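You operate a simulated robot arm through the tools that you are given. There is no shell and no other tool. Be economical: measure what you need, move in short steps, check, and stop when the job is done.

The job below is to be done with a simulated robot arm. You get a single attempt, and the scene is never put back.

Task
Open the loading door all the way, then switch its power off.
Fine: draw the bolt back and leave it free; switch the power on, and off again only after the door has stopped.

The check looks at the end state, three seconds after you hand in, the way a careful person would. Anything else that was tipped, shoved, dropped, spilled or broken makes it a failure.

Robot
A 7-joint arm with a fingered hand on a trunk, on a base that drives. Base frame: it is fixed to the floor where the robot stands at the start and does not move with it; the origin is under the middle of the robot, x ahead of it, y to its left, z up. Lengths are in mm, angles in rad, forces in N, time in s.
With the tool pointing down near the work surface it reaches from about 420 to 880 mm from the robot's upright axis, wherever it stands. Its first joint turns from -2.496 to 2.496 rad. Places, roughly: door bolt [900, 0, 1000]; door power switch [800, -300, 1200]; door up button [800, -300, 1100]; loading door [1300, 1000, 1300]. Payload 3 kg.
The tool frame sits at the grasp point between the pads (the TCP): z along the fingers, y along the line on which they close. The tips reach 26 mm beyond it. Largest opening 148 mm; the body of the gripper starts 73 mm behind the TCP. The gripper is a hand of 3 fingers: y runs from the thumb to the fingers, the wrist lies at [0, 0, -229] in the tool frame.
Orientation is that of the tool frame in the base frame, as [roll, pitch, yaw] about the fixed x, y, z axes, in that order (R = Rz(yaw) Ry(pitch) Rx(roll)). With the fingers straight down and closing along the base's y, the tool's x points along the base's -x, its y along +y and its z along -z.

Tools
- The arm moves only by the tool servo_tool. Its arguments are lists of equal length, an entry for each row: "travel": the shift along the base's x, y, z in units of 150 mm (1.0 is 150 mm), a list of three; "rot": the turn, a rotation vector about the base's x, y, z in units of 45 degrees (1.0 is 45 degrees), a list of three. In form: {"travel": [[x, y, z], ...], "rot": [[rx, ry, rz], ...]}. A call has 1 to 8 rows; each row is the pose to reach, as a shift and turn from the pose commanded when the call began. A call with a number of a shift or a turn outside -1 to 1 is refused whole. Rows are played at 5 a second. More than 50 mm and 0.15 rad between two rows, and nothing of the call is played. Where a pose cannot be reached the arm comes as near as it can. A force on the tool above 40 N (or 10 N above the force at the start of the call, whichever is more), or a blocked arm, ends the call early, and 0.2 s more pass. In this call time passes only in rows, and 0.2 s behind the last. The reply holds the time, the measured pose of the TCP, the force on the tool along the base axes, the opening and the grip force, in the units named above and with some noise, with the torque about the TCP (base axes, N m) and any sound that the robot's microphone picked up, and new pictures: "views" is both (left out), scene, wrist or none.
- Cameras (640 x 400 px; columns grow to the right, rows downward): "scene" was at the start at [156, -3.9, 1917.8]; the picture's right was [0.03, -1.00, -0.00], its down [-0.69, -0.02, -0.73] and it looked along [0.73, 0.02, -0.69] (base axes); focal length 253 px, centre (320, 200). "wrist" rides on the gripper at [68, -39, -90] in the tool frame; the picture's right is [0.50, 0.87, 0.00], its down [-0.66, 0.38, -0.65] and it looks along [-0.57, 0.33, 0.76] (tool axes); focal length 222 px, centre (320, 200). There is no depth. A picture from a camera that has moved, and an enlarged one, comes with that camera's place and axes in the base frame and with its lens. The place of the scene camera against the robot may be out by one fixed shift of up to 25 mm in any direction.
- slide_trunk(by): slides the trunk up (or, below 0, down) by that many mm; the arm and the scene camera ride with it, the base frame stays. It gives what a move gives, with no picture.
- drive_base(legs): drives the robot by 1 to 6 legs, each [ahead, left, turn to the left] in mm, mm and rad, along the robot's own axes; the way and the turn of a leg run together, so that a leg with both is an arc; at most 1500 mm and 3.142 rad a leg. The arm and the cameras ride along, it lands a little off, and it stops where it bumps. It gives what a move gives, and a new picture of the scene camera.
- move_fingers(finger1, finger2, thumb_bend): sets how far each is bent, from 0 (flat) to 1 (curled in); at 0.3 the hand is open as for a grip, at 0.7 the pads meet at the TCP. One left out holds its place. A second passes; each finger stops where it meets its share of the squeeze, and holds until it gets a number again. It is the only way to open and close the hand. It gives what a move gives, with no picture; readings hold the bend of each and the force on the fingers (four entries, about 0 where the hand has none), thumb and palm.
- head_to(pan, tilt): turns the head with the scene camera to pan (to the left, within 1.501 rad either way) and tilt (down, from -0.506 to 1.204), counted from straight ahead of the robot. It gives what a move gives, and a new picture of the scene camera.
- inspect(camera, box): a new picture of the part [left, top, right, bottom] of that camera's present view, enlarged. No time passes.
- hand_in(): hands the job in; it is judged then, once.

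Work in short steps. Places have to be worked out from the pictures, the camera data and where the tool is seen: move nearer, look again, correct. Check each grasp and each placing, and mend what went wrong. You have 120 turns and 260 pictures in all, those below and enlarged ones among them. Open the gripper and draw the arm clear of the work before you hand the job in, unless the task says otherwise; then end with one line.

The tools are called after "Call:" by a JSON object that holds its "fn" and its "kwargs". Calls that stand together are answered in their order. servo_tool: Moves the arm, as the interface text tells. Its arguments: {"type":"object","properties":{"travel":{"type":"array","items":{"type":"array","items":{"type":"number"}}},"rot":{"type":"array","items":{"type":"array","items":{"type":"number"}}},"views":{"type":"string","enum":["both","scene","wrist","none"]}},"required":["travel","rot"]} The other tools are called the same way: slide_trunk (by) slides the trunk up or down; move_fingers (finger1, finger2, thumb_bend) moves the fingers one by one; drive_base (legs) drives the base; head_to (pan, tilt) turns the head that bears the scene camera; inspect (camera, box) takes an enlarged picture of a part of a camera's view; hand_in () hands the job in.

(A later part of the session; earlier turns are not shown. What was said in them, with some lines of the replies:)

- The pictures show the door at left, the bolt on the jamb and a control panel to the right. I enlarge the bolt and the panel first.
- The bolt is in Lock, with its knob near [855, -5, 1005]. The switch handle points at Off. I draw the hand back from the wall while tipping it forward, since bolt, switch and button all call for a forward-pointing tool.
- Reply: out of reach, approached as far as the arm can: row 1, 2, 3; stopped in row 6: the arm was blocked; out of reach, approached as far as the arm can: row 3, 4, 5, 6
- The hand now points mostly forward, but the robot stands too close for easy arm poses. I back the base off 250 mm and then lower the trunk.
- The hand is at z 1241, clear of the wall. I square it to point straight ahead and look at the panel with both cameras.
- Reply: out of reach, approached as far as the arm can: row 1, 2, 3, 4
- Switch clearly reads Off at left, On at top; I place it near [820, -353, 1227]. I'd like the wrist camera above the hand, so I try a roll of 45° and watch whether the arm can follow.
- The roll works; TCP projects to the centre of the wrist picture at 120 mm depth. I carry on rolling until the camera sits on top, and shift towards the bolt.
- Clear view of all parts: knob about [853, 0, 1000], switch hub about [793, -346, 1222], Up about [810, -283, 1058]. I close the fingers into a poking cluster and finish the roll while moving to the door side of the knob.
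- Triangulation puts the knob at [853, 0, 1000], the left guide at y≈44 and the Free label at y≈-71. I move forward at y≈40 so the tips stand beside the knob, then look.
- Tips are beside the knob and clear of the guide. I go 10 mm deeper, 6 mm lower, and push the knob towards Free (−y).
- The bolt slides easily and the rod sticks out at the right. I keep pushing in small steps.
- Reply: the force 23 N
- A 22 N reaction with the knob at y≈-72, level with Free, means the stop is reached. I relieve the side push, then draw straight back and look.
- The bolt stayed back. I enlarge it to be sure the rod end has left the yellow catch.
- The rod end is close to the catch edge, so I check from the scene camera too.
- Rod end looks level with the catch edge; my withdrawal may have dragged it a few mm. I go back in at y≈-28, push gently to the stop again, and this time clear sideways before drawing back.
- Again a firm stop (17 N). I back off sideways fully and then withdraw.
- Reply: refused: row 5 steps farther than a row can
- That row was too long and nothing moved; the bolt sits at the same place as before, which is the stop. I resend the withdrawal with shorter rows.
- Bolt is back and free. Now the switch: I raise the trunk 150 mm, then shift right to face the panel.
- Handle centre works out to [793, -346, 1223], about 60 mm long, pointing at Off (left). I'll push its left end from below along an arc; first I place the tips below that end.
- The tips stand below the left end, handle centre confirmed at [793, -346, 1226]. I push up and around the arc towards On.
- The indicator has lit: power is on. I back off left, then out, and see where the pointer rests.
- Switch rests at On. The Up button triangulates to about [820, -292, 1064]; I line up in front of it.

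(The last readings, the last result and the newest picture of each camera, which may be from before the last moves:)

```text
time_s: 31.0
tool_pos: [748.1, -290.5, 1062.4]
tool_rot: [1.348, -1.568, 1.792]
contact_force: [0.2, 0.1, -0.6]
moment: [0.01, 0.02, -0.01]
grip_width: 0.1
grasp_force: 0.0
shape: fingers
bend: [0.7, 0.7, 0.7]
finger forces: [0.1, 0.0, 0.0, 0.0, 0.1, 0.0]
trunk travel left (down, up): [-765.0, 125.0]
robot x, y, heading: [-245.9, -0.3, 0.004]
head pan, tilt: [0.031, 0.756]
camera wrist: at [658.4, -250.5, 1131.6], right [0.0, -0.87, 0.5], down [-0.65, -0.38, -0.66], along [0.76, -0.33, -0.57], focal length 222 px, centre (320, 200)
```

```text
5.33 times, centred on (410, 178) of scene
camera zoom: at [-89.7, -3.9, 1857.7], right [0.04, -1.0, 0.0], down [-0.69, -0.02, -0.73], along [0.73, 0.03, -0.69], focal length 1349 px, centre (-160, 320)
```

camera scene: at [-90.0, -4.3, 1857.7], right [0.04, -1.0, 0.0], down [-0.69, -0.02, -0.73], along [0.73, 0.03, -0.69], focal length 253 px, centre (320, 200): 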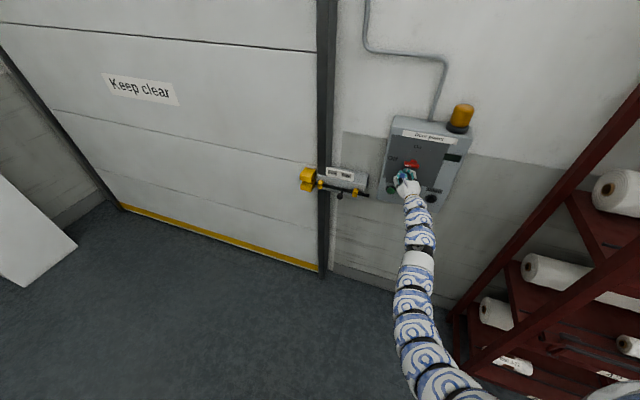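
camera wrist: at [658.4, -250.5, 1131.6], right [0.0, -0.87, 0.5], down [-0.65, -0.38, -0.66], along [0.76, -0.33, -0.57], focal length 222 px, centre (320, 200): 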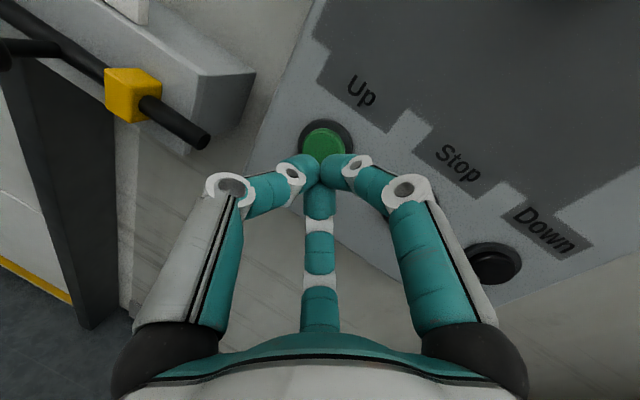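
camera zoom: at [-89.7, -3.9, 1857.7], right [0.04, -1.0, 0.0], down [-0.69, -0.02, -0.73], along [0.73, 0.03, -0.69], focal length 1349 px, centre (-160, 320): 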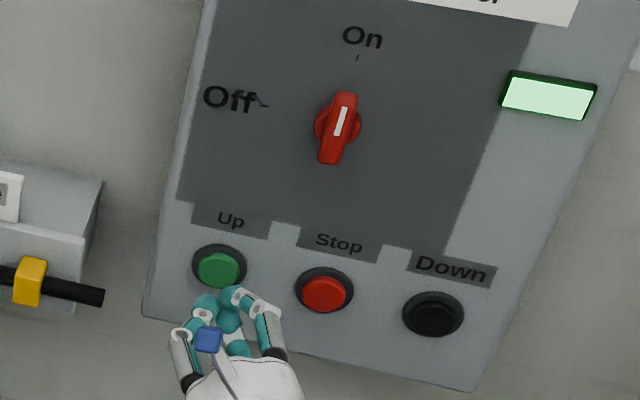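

The button now reads [812, -290, 1067]: well aligned. I advance and press gently.

Call:
{"fn": "servo_tool", "kwargs": {"travel": [[0.13, 0, 0.03], [0.22, 0, 0.03], [0.27, 0, 0.03], [0.31, 0, 0.03], [0.35, 0, 0.03]], "rot": [[0, 0, 0], [0, 0, 0], [0, 0, 0], [0, 0, 0], [0, 0, 0]], "views": "both"}}

```text
time_s: 32.2
tool_pos: [798.1, -289.0, 1067.9]
tool_rot: [-1.485, -1.571, -1.66]
contact_force: [-5.9, 0.3, -0.1]
moment: [-0.02, 0.06, -0.01]
grip_width: 0.9
grasp_force: 4.5
shape: fingers
bend: [0.69, 0.71, 0.7]
finger forces: [0.9, 8.6, 0.0, 0.0, 0.1, 0.0]
trunk travel left (down, up): [-765.0, 125.0]
robot x, y, heading: [-245.3, -1.9, 0.004]
head pan, tilt: [0.031, 0.756]
heard: click
camera scene: at [-91.3, -3.9, 1857.9], right [0.04, -1.0, 0.0], down [-0.69, -0.02, -0.73], along [0.73, 0.03, -0.69], focal length 253 px, centre (320, 200)
camera wrist: at [708.4, -248.6, 1135.6], right [0.0, -0.87, 0.5], down [-0.65, -0.38, -0.66], along [0.76, -0.33, -0.57], focal length 222 px, centre (320, 200)
```

scene: 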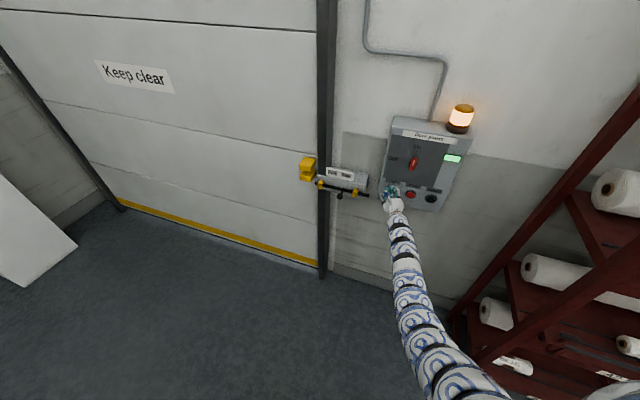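
wrist: 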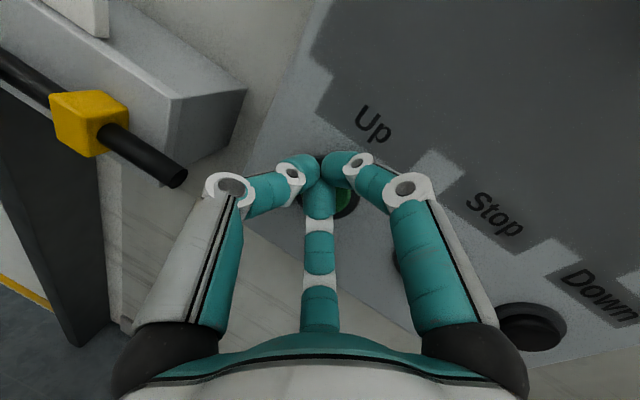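

Click heard, the lamp is lit and the door is rising. I draw back to see whether it runs on by itself.

Call:
{"fn": "servo_tool", "kwargs": {"travel": [[-0.2, 0, 0], [-0.4, 0, 0], [-0.65, 0, 0], [-0.65, 0, 0], [-0.65, 0, 0]], "rot": [[0, 0, 0], [0, 0, 0], [0, 0, 0], [0, 0, 0], [0, 0, 0]], "views": "scene"}}

```text
time_s: 33.4
tool_pos: [701.1, -289.1, 1069.0]
tool_rot: [0.749, -1.57, 2.392]
contact_force: [0.3, 0.1, -0.5]
moment: [0.02, 0.01, 0.01]
grip_width: 0.3
grasp_force: 0.1
shape: fingers
bend: [0.69, 0.7, 0.7]
finger forces: [0.1, 0.1, 0.1, 0.0, 0.0, 0.0]
trunk travel left (down, up): [-765.0, 125.0]
robot x, y, heading: [-246.2, -2.2, 0.0]
head pan, tilt: [0.031, 0.756]
camera scene: at [-90.6, -3.9, 1857.8], right [0.04, -1.0, 0.0], down [-0.69, -0.02, -0.73], along [0.73, 0.03, -0.69], focal length 253 px, centre (320, 200)
```

scene: 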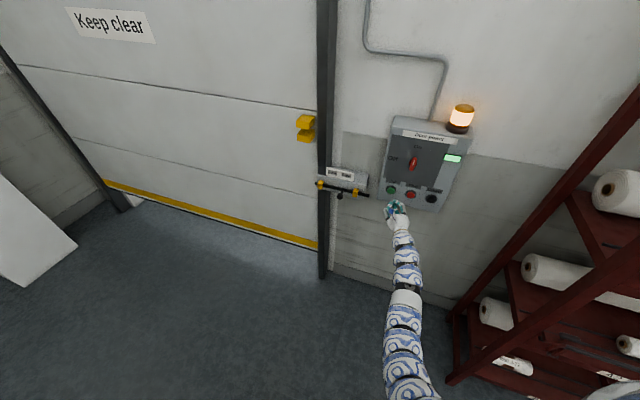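

It latches and keeps rising. While it runs I move to stand off the right side of the upper handle end, ready for switching off.

Call:
{"fn": "slide_trunk", "kwargs": {"by": 120}}

Call:
{"fn": "servo_tool", "kwargs": {"travel": [[0, -0.2, 0.1], [0, -0.4, 0.2], [0, -0.6, 0.3], [0, -0.7, 0.41], [0, -0.7, 0.41]], "rot": [[0, 0, 0], [0, 0, 0], [0, 0, 0], [0, 0, 0], [0, 0, 0]], "views": "both"}}

```text
time_s: 34.9
tool_pos: [702.0, -290.9, 1188.2]
tool_rot: [0.929, -1.57, 2.212]
contact_force: [0.0, -0.1, 0.0]
moment: [0.0, 0.01, -0.02]
grip_width: 0.3
grasp_force: 0.1
shape: fingers
bend: [0.69, 0.7, 0.7]
finger forces: [0.1, 0.0, 0.0, 0.0, 0.1, 0.0]
trunk travel left (down, up): [-885.0, 5.0]
robot x, y, heading: [-250.6, 1.2, 0.005]
head pan, tilt: [0.031, 0.756]
```

```text
time_s: 36.1
tool_pos: [701.7, -395.8, 1251.4]
tool_rot: [1.068, -1.569, 2.072]
contact_force: [0.2, -0.6, 0.0]
moment: [0.02, 0.0, 0.0]
grip_width: 0.5
grasp_force: 0.1
shape: fingers
bend: [0.69, 0.7, 0.7]
finger forces: [0.0, 0.0, 0.1, 0.0, 0.0, 0.0]
trunk travel left (down, up): [-885.0, 5.0]
robot x, y, heading: [-246.2, 3.3, 0.004]
head pan, tilt: [0.031, 0.756]
camera scene: at [-90.1, -4.1, 1977.8], right [0.04, -1.0, 0.0], down [-0.69, -0.02, -0.73], along [0.73, 0.03, -0.69], focal length 253 px, centre (320, 200)
camera wrist: at [612.0, -355.4, 1318.7], right [0.0, -0.87, 0.5], down [-0.65, -0.38, -0.66], along [0.76, -0.33, -0.57], focal length 222 px, centre (320, 200)
```

scene: 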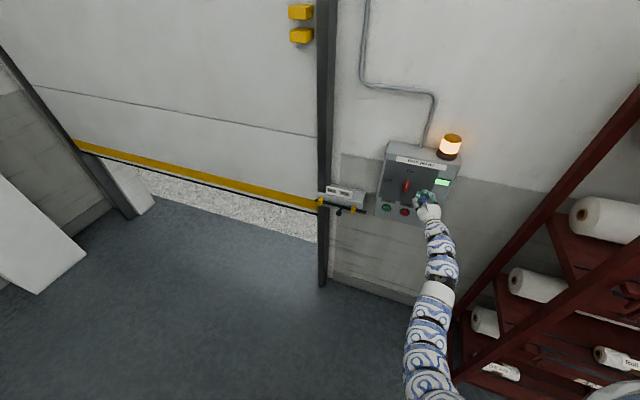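
wrist: 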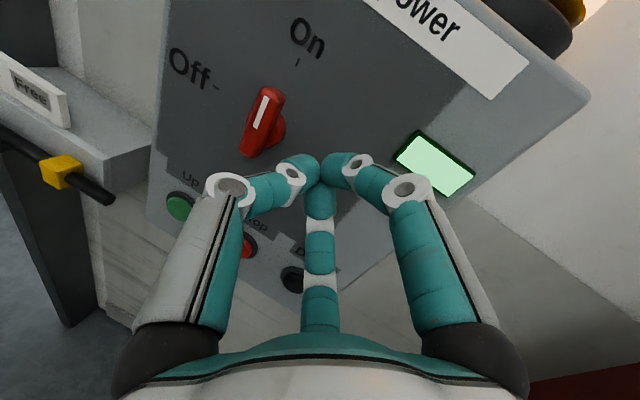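

The door is about 40% up. I tilt the head up to follow the door to its stop.

Call:
{"fn": "head_to", "kwargs": {"pan": 0.3, "tilt": 0.2}}

Call:
{"fn": "servo_tool", "kwargs": {"travel": [[0, 0, 0], [0, 0, 0], [0, 0, 0], [0, 0, 0], [0, 0, 0], [0, 0, 0], [0, 0, 0], [0, 0, 0]], "rot": [[0, 0, 0], [0, 0, 0], [0, 0, 0], [0, 0, 0], [0, 0, 0], [0, 0, 0], [0, 0, 0], [0, 0, 0]], "views": "none"}}

Call:
{"fn": "servo_tool", "kwargs": {"travel": [[0, 0, 0], [0, 0, 0], [0, 0, 0], [0, 0, 0], [0, 0, 0], [0, 0, 0], [0, 0, 0], [0, 0, 0]], "rot": [[0, 0, 0], [0, 0, 0], [0, 0, 0], [0, 0, 0], [0, 0, 0], [0, 0, 0], [0, 0, 0], [0, 0, 0]], "views": "scene"}}

```text
time_s: 37.1
tool_pos: [701.6, -394.4, 1250.5]
tool_rot: [0.953, -1.568, 2.185]
contact_force: [1.1, -0.5, 0.5]
moment: [-0.02, -0.02, 0.03]
grip_width: 0.3
grasp_force: 0.0
shape: fingers
bend: [0.69, 0.7, 0.7]
finger forces: [0.0, 0.1, 0.1, 0.0, 0.0, 0.0]
trunk travel left (down, up): [-885.0, 5.0]
robot x, y, heading: [-248.5, -1.0, 0.004]
head pan, tilt: [0.3, 0.201]
camera scene: at [-84.0, 20.9, 2027.8], right [0.3, -0.95, 0.0], down [-0.19, -0.06, -0.98], along [0.94, 0.29, -0.2], focal length 253 px, centre (320, 200)
```

scene: 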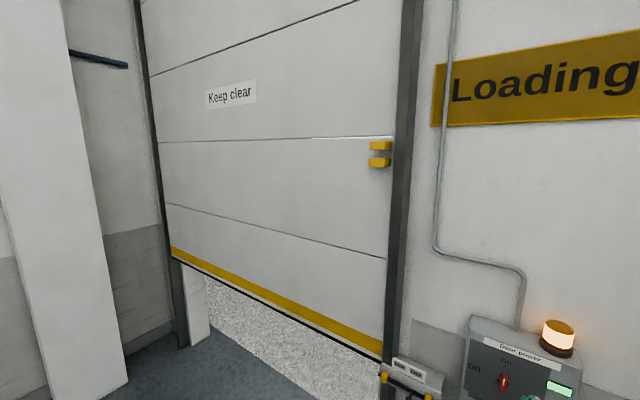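

```text
time_s: 38.9
tool_pos: [702.1, -394.3, 1250.8]
tool_rot: [-2.163, -1.571, -0.981]
contact_force: [-0.6, -0.3, -0.4]
moment: [0.0, -0.05, 0.02]
grip_width: 0.3
grasp_force: 0.0
shape: fingers
bend: [0.69, 0.7, 0.7]
finger forces: [0.1, 0.0, 0.1, 0.0, 0.0, 0.0]
trunk travel left (down, up): [-885.0, 5.0]
robot x, y, heading: [-247.4, -4.7, 0.001]
head pan, tilt: [0.3, 0.201]
```

```text
time_s: 40.7
tool_pos: [700.8, -394.3, 1250.9]
tool_rot: [0.99, -1.57, 2.149]
contact_force: [-0.3, 0.2, -0.7]
moment: [0.0, 0.0, 0.01]
grip_width: 0.4
grasp_force: 0.1
shape: fingers
bend: [0.69, 0.7, 0.7]
finger forces: [0.0, 0.0, 0.0, 0.0, 0.0, 0.1]
trunk travel left (down, up): [-885.0, 5.0]
robot x, y, heading: [-247.4, -1.7, 0.001]
head pan, tilt: [0.3, 0.201]
camera scene: at [-84.0, 20.9, 2027.9], right [0.3, -0.95, 0.0], down [-0.19, -0.06, -0.98], along [0.94, 0.29, -0.2], focal length 253 px, centre (320, 200)
```

scene: 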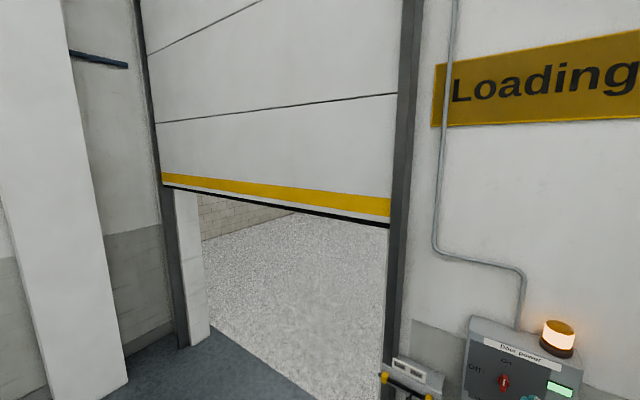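

The door is still rising and the lamp still lit. I keep waiting.

Call:
{"fn": "servo_tool", "kwargs": {"travel": [[0, 0, 0], [0, 0, 0], [0, 0, 0], [0, 0, 0], [0, 0, 0], [0, 0, 0], [0, 0, 0], [0, 0, 0]], "rot": [[0, 0, 0], [0, 0, 0], [0, 0, 0], [0, 0, 0], [0, 0, 0], [0, 0, 0], [0, 0, 0], [0, 0, 0]], "views": "none"}}

Call:
{"fn": "servo_tool", "kwargs": {"travel": [[0, 0, 0], [0, 0, 0], [0, 0, 0], [0, 0, 0], [0, 0, 0], [0, 0, 0], [0, 0, 0], [0, 0, 0]], "rot": [[0, 0, 0], [0, 0, 0], [0, 0, 0], [0, 0, 0], [0, 0, 0], [0, 0, 0], [0, 0, 0], [0, 0, 0]], "views": "none"}}

Call:
{"fn": "head_to", "kwargs": {"pan": 0.3, "tilt": -0.1}}

```text
time_s: 42.5
tool_pos: [702.1, -394.3, 1249.5]
tool_rot: [0.936, -1.57, 2.204]
contact_force: [-0.9, 0.5, -1.0]
moment: [-0.02, 0.02, -0.03]
grip_width: 0.3
grasp_force: 0.1
shape: fingers
bend: [0.69, 0.7, 0.7]
finger forces: [0.0, 0.1, 0.1, 0.1, 0.0, 0.0]
trunk travel left (down, up): [-885.0, 5.0]
robot x, y, heading: [-245.8, -0.3, 0.002]
head pan, tilt: [0.3, 0.201]
```

```text
time_s: 44.3
tool_pos: [701.5, -395.4, 1251.0]
tool_rot: [0.934, -1.57, 2.205]
contact_force: [0.2, -0.1, 0.1]
moment: [0.01, -0.03, 0.0]
grip_width: 0.5
grasp_force: 0.0
shape: fingers
bend: [0.69, 0.7, 0.7]
finger forces: [0.0, 0.0, 0.1, 0.1, 0.0, 0.1]
trunk travel left (down, up): [-885.0, 5.0]
robot x, y, heading: [-245.1, -2.2, 0.004]
head pan, tilt: [0.3, 0.201]
```

```text
time_s: 45.1
tool_pos: [702.4, -395.5, 1251.0]
tool_rot: [0.962, -1.569, 2.177]
contact_force: [-0.7, 0.8, 0.1]
moment: [0.0, -0.01, 0.0]
grip_width: 0.3
grasp_force: 0.0
shape: fingers
bend: [0.69, 0.7, 0.7]
finger forces: [0.1, 0.0, 0.0, 0.0, 0.1, 0.0]
trunk travel left (down, up): [-885.0, 5.0]
robot x, y, heading: [-247.0, -0.7, 0.005]
head pan, tilt: [0.3, -0.099]
camera scene: at [-89.8, 19.1, 2055.1], right [0.3, -0.95, 0.0], down [0.09, 0.03, -1.0], along [0.95, 0.3, 0.1], focal length 253 px, centre (320, 200)
```

scene: 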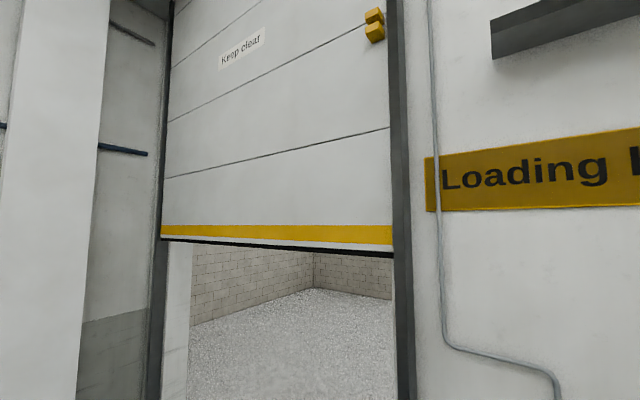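

Call:
{"fn": "servo_tool", "kwargs": {"travel": [[0, 0, 0], [0, 0, 0], [0, 0, 0], [0, 0, 0], [0, 0, 0], [0, 0, 0], [0, 0, 0], [0, 0, 0]], "rot": [[0, 0, 0], [0, 0, 0], [0, 0, 0], [0, 0, 0], [0, 0, 0], [0, 0, 0], [0, 0, 0], [0, 0, 0]], "views": "none"}}

Call:
{"fn": "servo_tool", "kwargs": {"travel": [[0, 0, 0], [0, 0, 0], [0, 0, 0], [0, 0, 0], [0, 0, 0], [0, 0, 0], [0, 0, 0], [0, 0, 0]], "rot": [[0, 0, 0], [0, 0, 0], [0, 0, 0], [0, 0, 0], [0, 0, 0], [0, 0, 0], [0, 0, 0], [0, 0, 0]], "views": "none"}}

Call:
{"fn": "head_to", "kwargs": {"pan": 0.1, "tilt": 0.2}}

```text
time_s: 46.9
tool_pos: [701.5, -393.8, 1249.4]
tool_rot: [0.985, -1.57, 2.152]
contact_force: [0.7, -0.2, 0.0]
moment: [0.01, -0.04, -0.02]
grip_width: 0.6
grasp_force: 0.1
shape: fingers
bend: [0.69, 0.7, 0.7]
finger forces: [0.1, 0.0, 0.1, 0.0, 0.0, 0.1]
trunk travel left (down, up): [-885.0, 5.0]
robot x, y, heading: [-246.6, 0.2, 0.002]
head pan, tilt: [0.3, -0.099]
```

```text
time_s: 48.7
tool_pos: [701.9, -393.9, 1250.7]
tool_rot: [0.979, -1.568, 2.162]
contact_force: [0.1, 0.7, -0.8]
moment: [0.02, 0.01, 0.0]
grip_width: 0.3
grasp_force: 0.1
shape: fingers
bend: [0.69, 0.7, 0.7]
finger forces: [0.0, 0.0, 0.1, 0.1, 0.1, 0.1]
trunk travel left (down, up): [-885.0, 5.0]
robot x, y, heading: [-242.1, 0.8, 0.007]
head pan, tilt: [0.3, -0.099]
```

```text
time_s: 49.5
tool_pos: [702.0, -393.7, 1250.3]
tool_rot: [0.982, -1.569, 2.159]
contact_force: [0.4, 0.6, -0.5]
moment: [-0.03, 0.0, -0.03]
grip_width: 0.3
grasp_force: 0.1
shape: fingers
bend: [0.69, 0.7, 0.7]
finger forces: [0.0, 0.0, 0.0, 0.1, 0.0, 0.1]
trunk travel left (down, up): [-885.0, 5.0]
robot x, y, heading: [-246.4, -0.8, 0.007]
head pan, tilt: [0.099, 0.201]
camera scene: at [-80.2, 2.7, 2028.0], right [0.1, -0.99, 0.0], down [-0.2, -0.02, -0.98], along [0.97, 0.1, -0.2], focal length 253 px, centre (320, 200)
```

scene: 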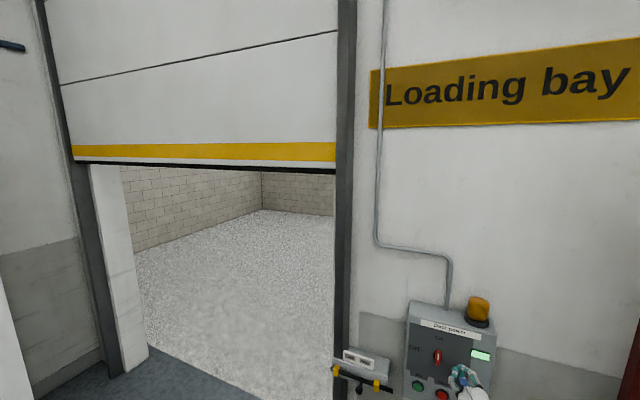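

The lamp is now out, so the door seems to have stopped. I confirm with a second picture later in time and look up to see whether this is the top.

Call:
{"fn": "head_to", "kwargs": {"pan": 0.4, "tilt": -0.45}}

Call:
{"fn": "head_to", "kwargs": {"pan": 0.1, "tilt": 0.2}}

```text
time_s: 50.5
tool_pos: [701.4, -395.0, 1250.7]
tool_rot: [0.989, -1.57, 2.15]
contact_force: [-0.1, 0.5, 0.4]
moment: [0.0, 0.0, 0.03]
grip_width: 0.4
grasp_force: 0.0
shape: fingers
bend: [0.69, 0.7, 0.7]
finger forces: [0.1, 0.0, 0.0, 0.0, 0.0, 0.0]
trunk travel left (down, up): [-885.0, 5.0]
robot x, y, heading: [-245.5, -2.5, 0.01]
head pan, tilt: [0.4, -0.45]
camera scene: at [-108.3, 20.6, 2082.9], right [0.39, -0.92, 0.0], down [0.4, 0.17, -0.9], along [0.83, 0.35, 0.43], focal length 253 px, centre (320, 200)
```

scene: 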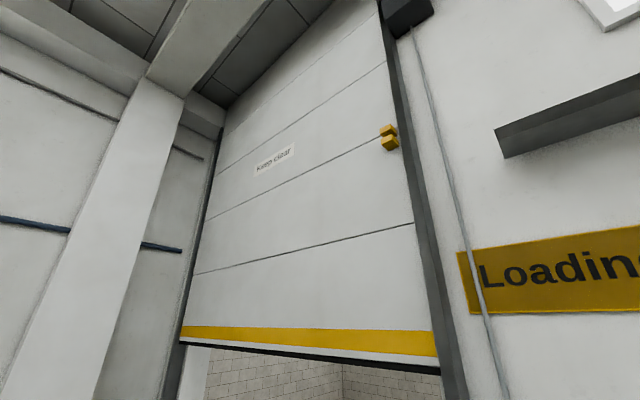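

```text
time_s: 51.6
tool_pos: [700.8, -393.5, 1250.3]
tool_rot: [0.981, -1.568, 2.156]
contact_force: [-0.3, 0.6, -0.4]
moment: [-0.02, -0.01, 0.0]
grip_width: 0.3
grasp_force: 0.1
shape: fingers
bend: [0.69, 0.7, 0.7]
finger forces: [0.0, 0.0, 0.0, 0.0, 0.1, 0.0]
trunk travel left (down, up): [-885.0, 5.0]
robot x, y, heading: [-247.8, -1.9, 0.006]
head pan, tilt: [0.099, 0.201]
camera scene: at [-80.2, 2.7, 2028.0], right [0.1, -0.99, 0.0], down [-0.2, -0.02, -0.98], along [0.97, 0.1, -0.2], focal length 253 px, centre (320, 200)
```

scene: 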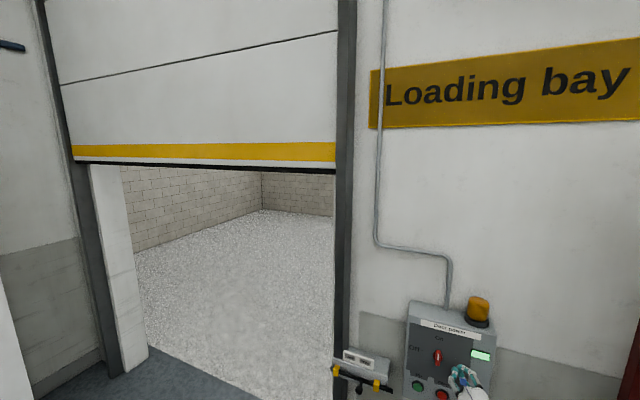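

The door hangs still and the lamp is out, bottom edge about 1.95 m up. To be sure this is the end of its travel and not a stop partway, I press Up once more while watching the door.

Call:
{"fn": "slide_trunk", "kwargs": {"by": -120}}

Call:
{"fn": "servo_tool", "kwargs": {"travel": [[0, 0.2, -0.1], [0, 0.4, -0.2], [0, 0.6, -0.3], [0.1, 0.7, -0.42], [0.3, 0.7, -0.42]], "rot": [[0, 0, 0], [0, 0, 0], [0, 0, 0], [0, 0, 0], [0, 0, 0]], "views": "wrist"}}

```text
time_s: 53.1
tool_pos: [701.3, -394.4, 1130.0]
tool_rot: [0.95, -1.568, 2.19]
contact_force: [0.2, 0.5, -0.9]
moment: [-0.02, 0.04, 0.01]
grip_width: 0.4
grasp_force: 0.1
shape: fingers
bend: [0.69, 0.7, 0.7]
finger forces: [0.0, 0.0, 0.0, 0.0, 0.0, 0.0]
trunk travel left (down, up): [-765.0, 125.0]
robot x, y, heading: [-248.0, -1.1, 0.001]
head pan, tilt: [0.099, 0.201]
```

```text
time_s: 54.3
tool_pos: [746.5, -290.5, 1065.4]
tool_rot: [1.313, -1.566, 1.824]
contact_force: [0.2, 0.0, 0.0]
moment: [-0.03, -0.01, 0.0]
grip_width: 0.5
grasp_force: 0.1
shape: fingers
bend: [0.69, 0.7, 0.7]
finger forces: [0.0, 0.1, 0.0, 0.1, 0.0, 0.0]
trunk travel left (down, up): [-765.0, 125.0]
robot x, y, heading: [-248.9, 1.7, 0.004]
head pan, tilt: [0.099, 0.201]
camera wrist: at [657.3, -250.8, 1133.9], right [0.0, -0.87, 0.5], down [-0.66, -0.38, -0.66], along [0.76, -0.33, -0.57], focal length 222 px, centre (320, 200)
```

wrist: 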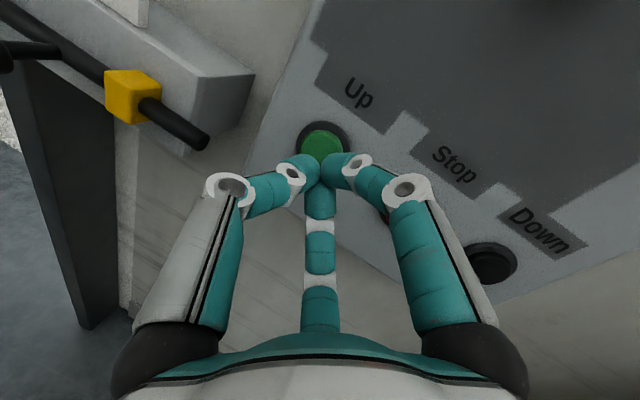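

Aligned with Up as before; I press and draw back in one go and watch the door.

Call:
{"fn": "servo_tool", "kwargs": {"travel": [[0.15, 0, 0.01], [0.25, 0, 0.01], [0.31, 0, 0.01], [0.35, 0, 0.01], [0.35, 0, 0.01]], "rot": [[0, 0, 0], [0, 0, 0], [0, 0, 0], [0, 0, 0], [0, 0, 0]], "views": "scene"}}

Call:
{"fn": "servo_tool", "kwargs": {"travel": [[-0.2, 0, 0], [-0.4, 0, 0], [-0.65, 0, 0], [-0.65, 0, 0], [-0.65, 0, 0], [-0.65, 0, 0], [-0.65, 0, 0], [-0.65, 0, 0]], "rot": [[0, 0, 0], [0, 0, 0], [0, 0, 0], [0, 0, 0], [0, 0, 0], [0, 0, 0], [0, 0, 0], [0, 0, 0]], "views": "scene"}}

```text
time_s: 55.5
tool_pos: [797.2, -288.1, 1068.8]
tool_rot: [1.183, -1.569, 1.957]
contact_force: [-8.5, 2.1, -1.1]
moment: [-0.01, 0.08, 0.06]
grip_width: 0.8
grasp_force: 5.1
shape: fingers
bend: [0.69, 0.71, 0.7]
finger forces: [0.1, 10.9, 0.0, 0.1, 0.1, 0.0]
trunk travel left (down, up): [-765.0, 125.0]
robot x, y, heading: [-246.2, 0.2, 0.006]
head pan, tilt: [0.099, 0.201]
heard: click
camera scene: at [-81.4, 2.8, 1908.0], right [0.1, -0.99, 0.0], down [-0.2, -0.02, -0.98], along [0.97, 0.1, -0.2], focal length 253 px, centre (320, 200)
```

scene: 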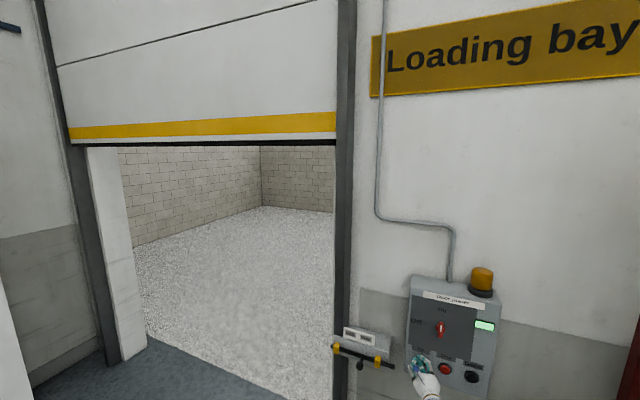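

```text
time_s: 57.3
tool_pos: [704.2, -290.2, 1068.4]
tool_rot: [0.901, -1.57, 2.239]
contact_force: [0.1, 0.3, 0.0]
moment: [-0.02, 0.01, 0.01]
grip_width: 0.3
grasp_force: 0.0
shape: fingers
bend: [0.69, 0.7, 0.7]
finger forces: [0.0, 0.0, 0.1, 0.0, 0.1, 0.0]
trunk travel left (down, up): [-765.0, 125.0]
robot x, y, heading: [-244.8, -2.8, 0.005]
head pan, tilt: [0.099, 0.201]
camera scene: at [-80.2, 2.6, 1907.9], right [0.1, -0.99, 0.0], down [-0.2, -0.02, -0.98], along [0.97, 0.1, -0.2], focal length 253 px, centre (320, 200)
```

scene: 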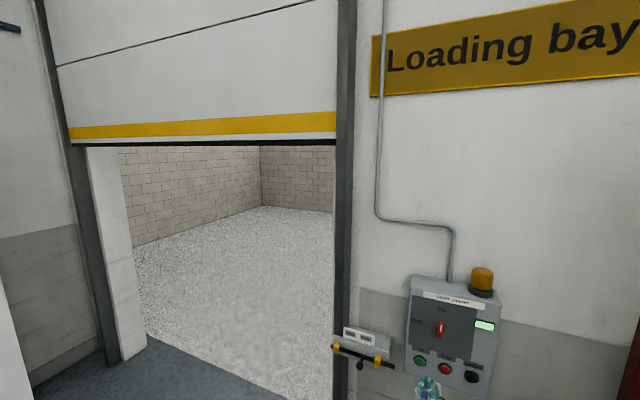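

A click but no motion: the door is at its upper end and at rest. Now I go back to the right side of the handle's upper end to switch off.

Call:
{"fn": "slide_trunk", "kwargs": {"by": 120}}

Call:
{"fn": "servo_tool", "kwargs": {"travel": [[0, -0.2, 0.1], [0, -0.4, 0.2], [0, -0.6, 0.3], [0.1, -0.68, 0.42], [0.35, -0.68, 0.43], [0.5, -0.68, 0.43]], "rot": [[0, 0, 0], [0, 0, 0], [0, 0, 0], [0, 0, 0], [0, 0, 0], [0, 0, 0]], "views": "wrist"}}

```text
time_s: 58.8
tool_pos: [704.0, -290.0, 1188.4]
tool_rot: [0.938, -1.57, 2.201]
contact_force: [0.6, -0.1, 0.6]
moment: [0.01, -0.01, -0.03]
grip_width: 0.4
grasp_force: 0.0
shape: fingers
bend: [0.69, 0.7, 0.7]
finger forces: [0.0, 0.1, 0.0, 0.1, 0.0, 0.0]
trunk travel left (down, up): [-885.0, 5.0]
robot x, y, heading: [-242.4, -0.6, 0.007]
head pan, tilt: [0.099, 0.201]
```

```text
time_s: 60.4
tool_pos: [774.6, -394.8, 1257.0]
tool_rot: [1.154, -1.569, 1.982]
contact_force: [-34.3, 5.9, 3.7]
moment: [0.04, -0.09, 0.24]
grip_width: 0.0
grasp_force: 24.9
shape: fingers
bend: [0.73, 0.73, 0.69]
finger forces: [21.5, 18.0, 0.0, 0.0, 11.3, 0.1]
trunk travel left (down, up): [-885.0, 5.0]
robot x, y, heading: [-241.4, -1.2, 0.0]
head pan, tilt: [0.099, 0.201]
stopped in row 6: the force on the tool passed its limit at 56 N (the readings are from after the stop); the commanded pose is now the measured one
camera wrist: at [685.2, -355.2, 1324.6], right [0.0, -0.87, 0.5], down [-0.66, -0.38, -0.66], along [0.76, -0.33, -0.56], focal length 222 px, centre (320, 200)
```

wrist: 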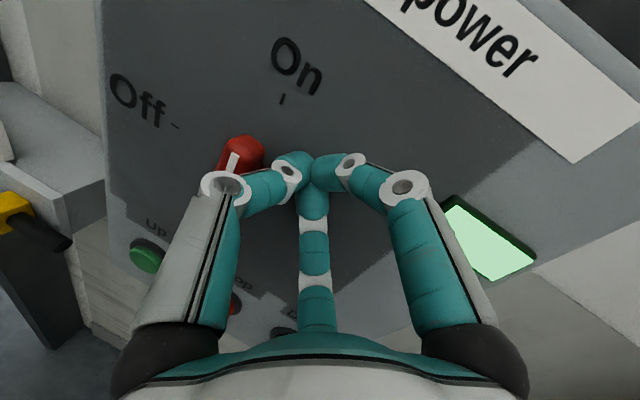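

The tips touched the panel face, which is nearer on this side; nothing else moved. I back off 9 mm and sweep the handle's top end left and down to Off.

Call:
{"fn": "servo_tool", "kwargs": {"travel": [[-0.06, 0, 0], [-0.06, 0.11, -0.04], [-0.05, 0.19, 0.027], [-0.04, 0.285, 0.06], [-0.03, 0.385, 0.05], [-0.02, 0.48, 0.007], [-0.02, 0.485, -0.03]], "rot": [[0, 0, 0], [0, 0, 0], [0, 0, 0], [0, 0, 0], [0, 0, 0], [0, 0, 0], [0, 0, 0]], "views": "both"}}

```text
time_s: 62.0
tool_pos: [774.5, -322.8, 1250.7]
tool_rot: [-2.012, -1.57, -1.133]
contact_force: [-12.5, 2.2, 6.4]
moment: [-0.02, 0.17, -0.18]
grip_width: 2.2
grasp_force: 6.7
shape: fingers
bend: [0.68, 0.71, 0.7]
finger forces: [0.1, 13.5, 0.1, 0.0, 0.1, 0.0]
trunk travel left (down, up): [-885.0, 5.0]
robot x, y, heading: [-248.3, 1.8, 0.005]
head pan, tilt: [0.099, 0.201]
camera scene: at [-84.0, 2.8, 2028.2], right [0.1, -0.99, 0.0], down [-0.2, -0.02, -0.98], along [0.98, 0.1, -0.2], focal length 253 px, centre (320, 200)
camera wrist: at [684.9, -282.5, 1318.6], right [0.0, -0.87, 0.5], down [-0.66, -0.38, -0.66], along [0.76, -0.33, -0.57], focal length 222 px, centre (320, 200)
```

scene: 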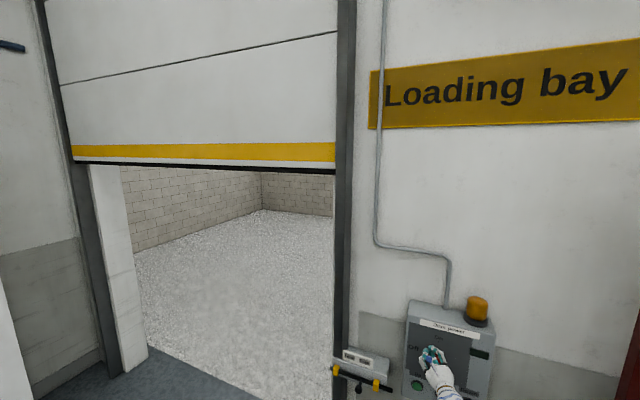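
wrist: 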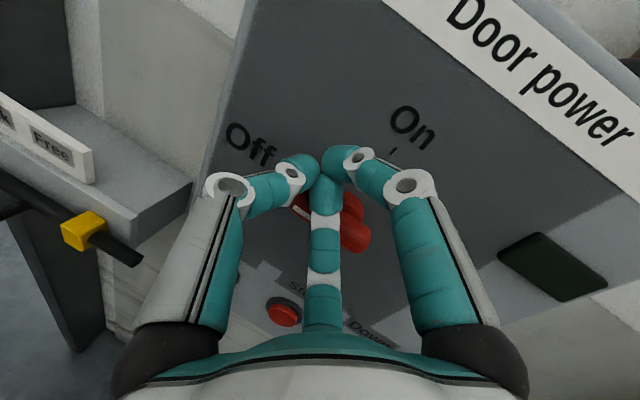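

The indicator is dark: power off. I lift off the handle, draw back and lower the view to check.

Call:
{"fn": "servo_tool", "kwargs": {"travel": [[-0.05, 0, 0.06], [-0.25, 0, 0.1], [-0.5, 0, 0.1], [-0.8, 0, 0.1], [-1, 0, 0.1]], "rot": [[0, 0, 0], [0, 0, 0], [0, 0, 0], [0, 0, 0], [0, 0, 0]], "views": "wrist"}}

Call:
{"fn": "head_to", "kwargs": {"pan": 0.0, "tilt": 0.5}}

Call:
{"fn": "inspect", "kwargs": {"camera": "scene", "box": [290, 180, 490, 305]}}

```text
time_s: 63.2
tool_pos: [622.7, -322.0, 1263.8]
tool_rot: [2.451, -1.569, 0.685]
contact_force: [0.1, -0.3, -0.3]
moment: [0.0, 0.01, 0.0]
grip_width: 0.6
grasp_force: 0.0
shape: fingers
bend: [0.69, 0.7, 0.7]
finger forces: [0.0, 0.1, 0.0, 0.0, 0.1, 0.0]
trunk travel left (down, up): [-885.0, 5.0]
robot x, y, heading: [-248.0, -1.9, 0.001]
head pan, tilt: [0.099, 0.201]
camera wrist: at [533.5, -282.1, 1332.2], right [0.0, -0.87, 0.5], down [-0.66, -0.38, -0.65], along [0.75, -0.33, -0.57], focal length 222 px, centre (320, 200)
```

wrist: 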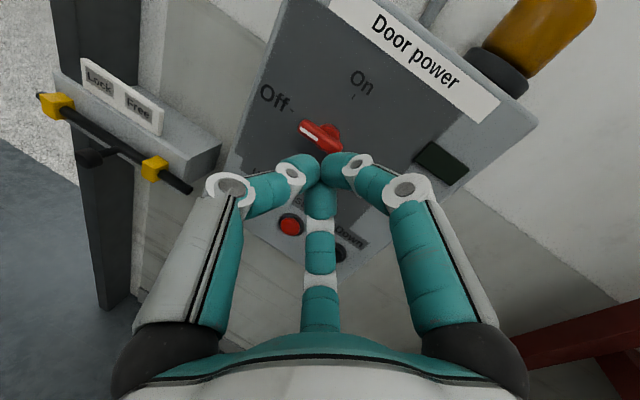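

```text
time_s: 64.0
tool_pos: [623.5, -321.3, 1263.6]
tool_rot: [2.41, -1.569, 0.725]
contact_force: [-0.1, 0.1, -0.4]
moment: [0.01, 0.0, 0.0]
grip_width: 0.6
grasp_force: 0.0
shape: fingers
bend: [0.69, 0.7, 0.7]
finger forces: [0.1, 0.0, 0.1, 0.1, 0.0, 0.1]
trunk travel left (down, up): [-885.0, 5.0]
robot x, y, heading: [-250.0, 1.9, 0.003]
head pan, tilt: [0.0, 0.499]
camera scene: at [-82.7, -6.7, 2000.3], right [0.0, -1.0, 0.0], down [-0.48, 0.0, -0.88], along [0.88, 0.0, -0.48], focal length 253 px, centre (320, 200)
```

scene: 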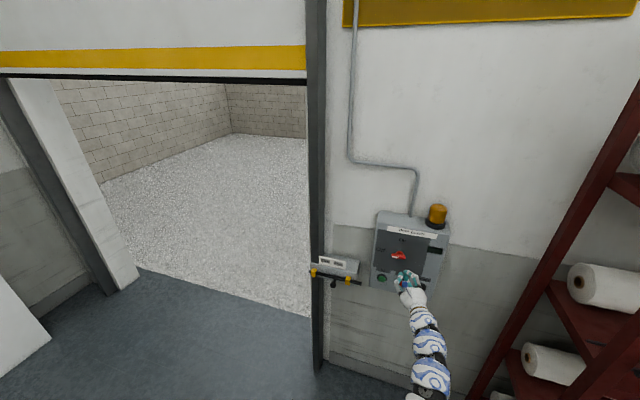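

```text
3.20 times, centred on (390, 242) of scene
camera zoom: at [-82.7, -6.7, 2000.3], right [0.0, -1.0, 0.0], down [-0.48, 0.0, -0.88], along [0.88, 0.0, -0.48], focal length 809 px, centre (96, 64)
```

zoom: 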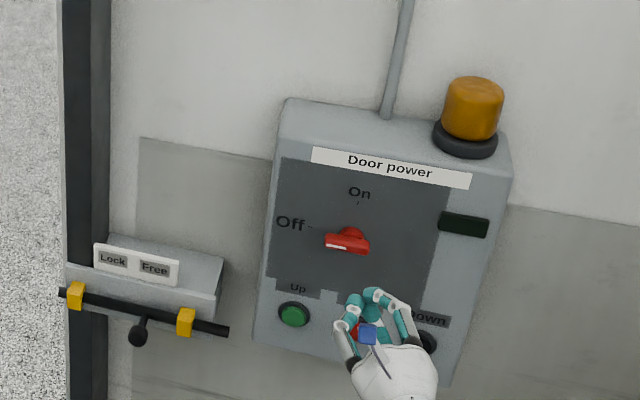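

All is as wanted: switch at Off, bolt at Free, door up. I open the hand, back the base off a little and take a last look at the door.

Call:
{"fn": "move_fingers", "kwargs": {"finger1": 0.3, "finger2": 0.3, "thumb_bend": 0.3}}

Call:
{"fn": "drive_base", "kwargs": {"legs": [[-100, 0, 0]]}}

```text
time_s: 65.0
tool_pos: [623.6, -323.0, 1263.7]
tool_rot: [2.459, -1.57, 0.678]
contact_force: [0.7, 0.0, 0.7]
moment: [0.02, 0.01, -0.01]
grip_width: 126.2
grasp_force: 0.0
shape: fingers
bend: [0.3, 0.3, 0.3]
finger forces: [0.1, 0.0, 0.0, 0.1, 0.0, 0.1]
trunk travel left (down, up): [-885.0, 5.0]
robot x, y, heading: [-250.5, -2.2, 0.005]
head pan, tilt: [0.0, 0.499]
```

```text
time_s: 66.1
tool_pos: [519.9, -321.3, 1263.7]
tool_rot: [1.792, -1.569, 1.348]
contact_force: [0.0, -0.3, 0.5]
moment: [-0.01, 0.0, 0.01]
grip_width: 126.5
grasp_force: 0.1
shape: fingers
bend: [0.3, 0.3, 0.3]
finger forces: [0.0, 0.0, 0.0, 0.0, 0.0, 0.0]
trunk travel left (down, up): [-885.0, 5.0]
robot x, y, heading: [-350.8, -2.6, -0.003]
head pan, tilt: [0.0, 0.499]
camera scene: at [-186.5, -6.9, 2000.4], right [0.0, -1.0, 0.0], down [-0.48, 0.0, -0.88], along [0.88, 0.0, -0.48], focal length 253 px, centre (320, 200)
```

scene: 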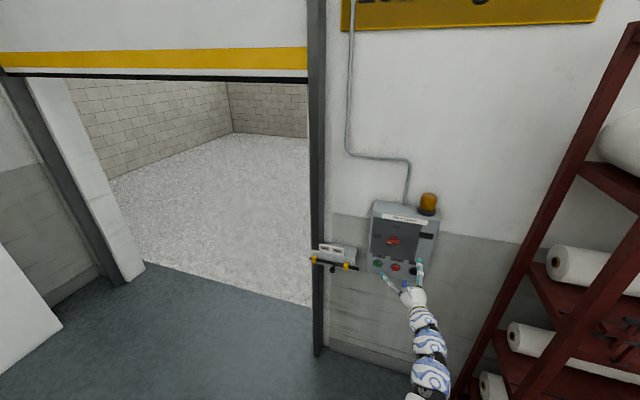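

The door is open and at rest, the power is off and the arm is clear, so I hand in.

Call:
{"fn": "hand_in", "kwargs": {}}

```text
The job is handed in.
```

The loading door is fully open and at rest, the bolt is drawn back and left free, and the power was switched off only after the door had stopped.
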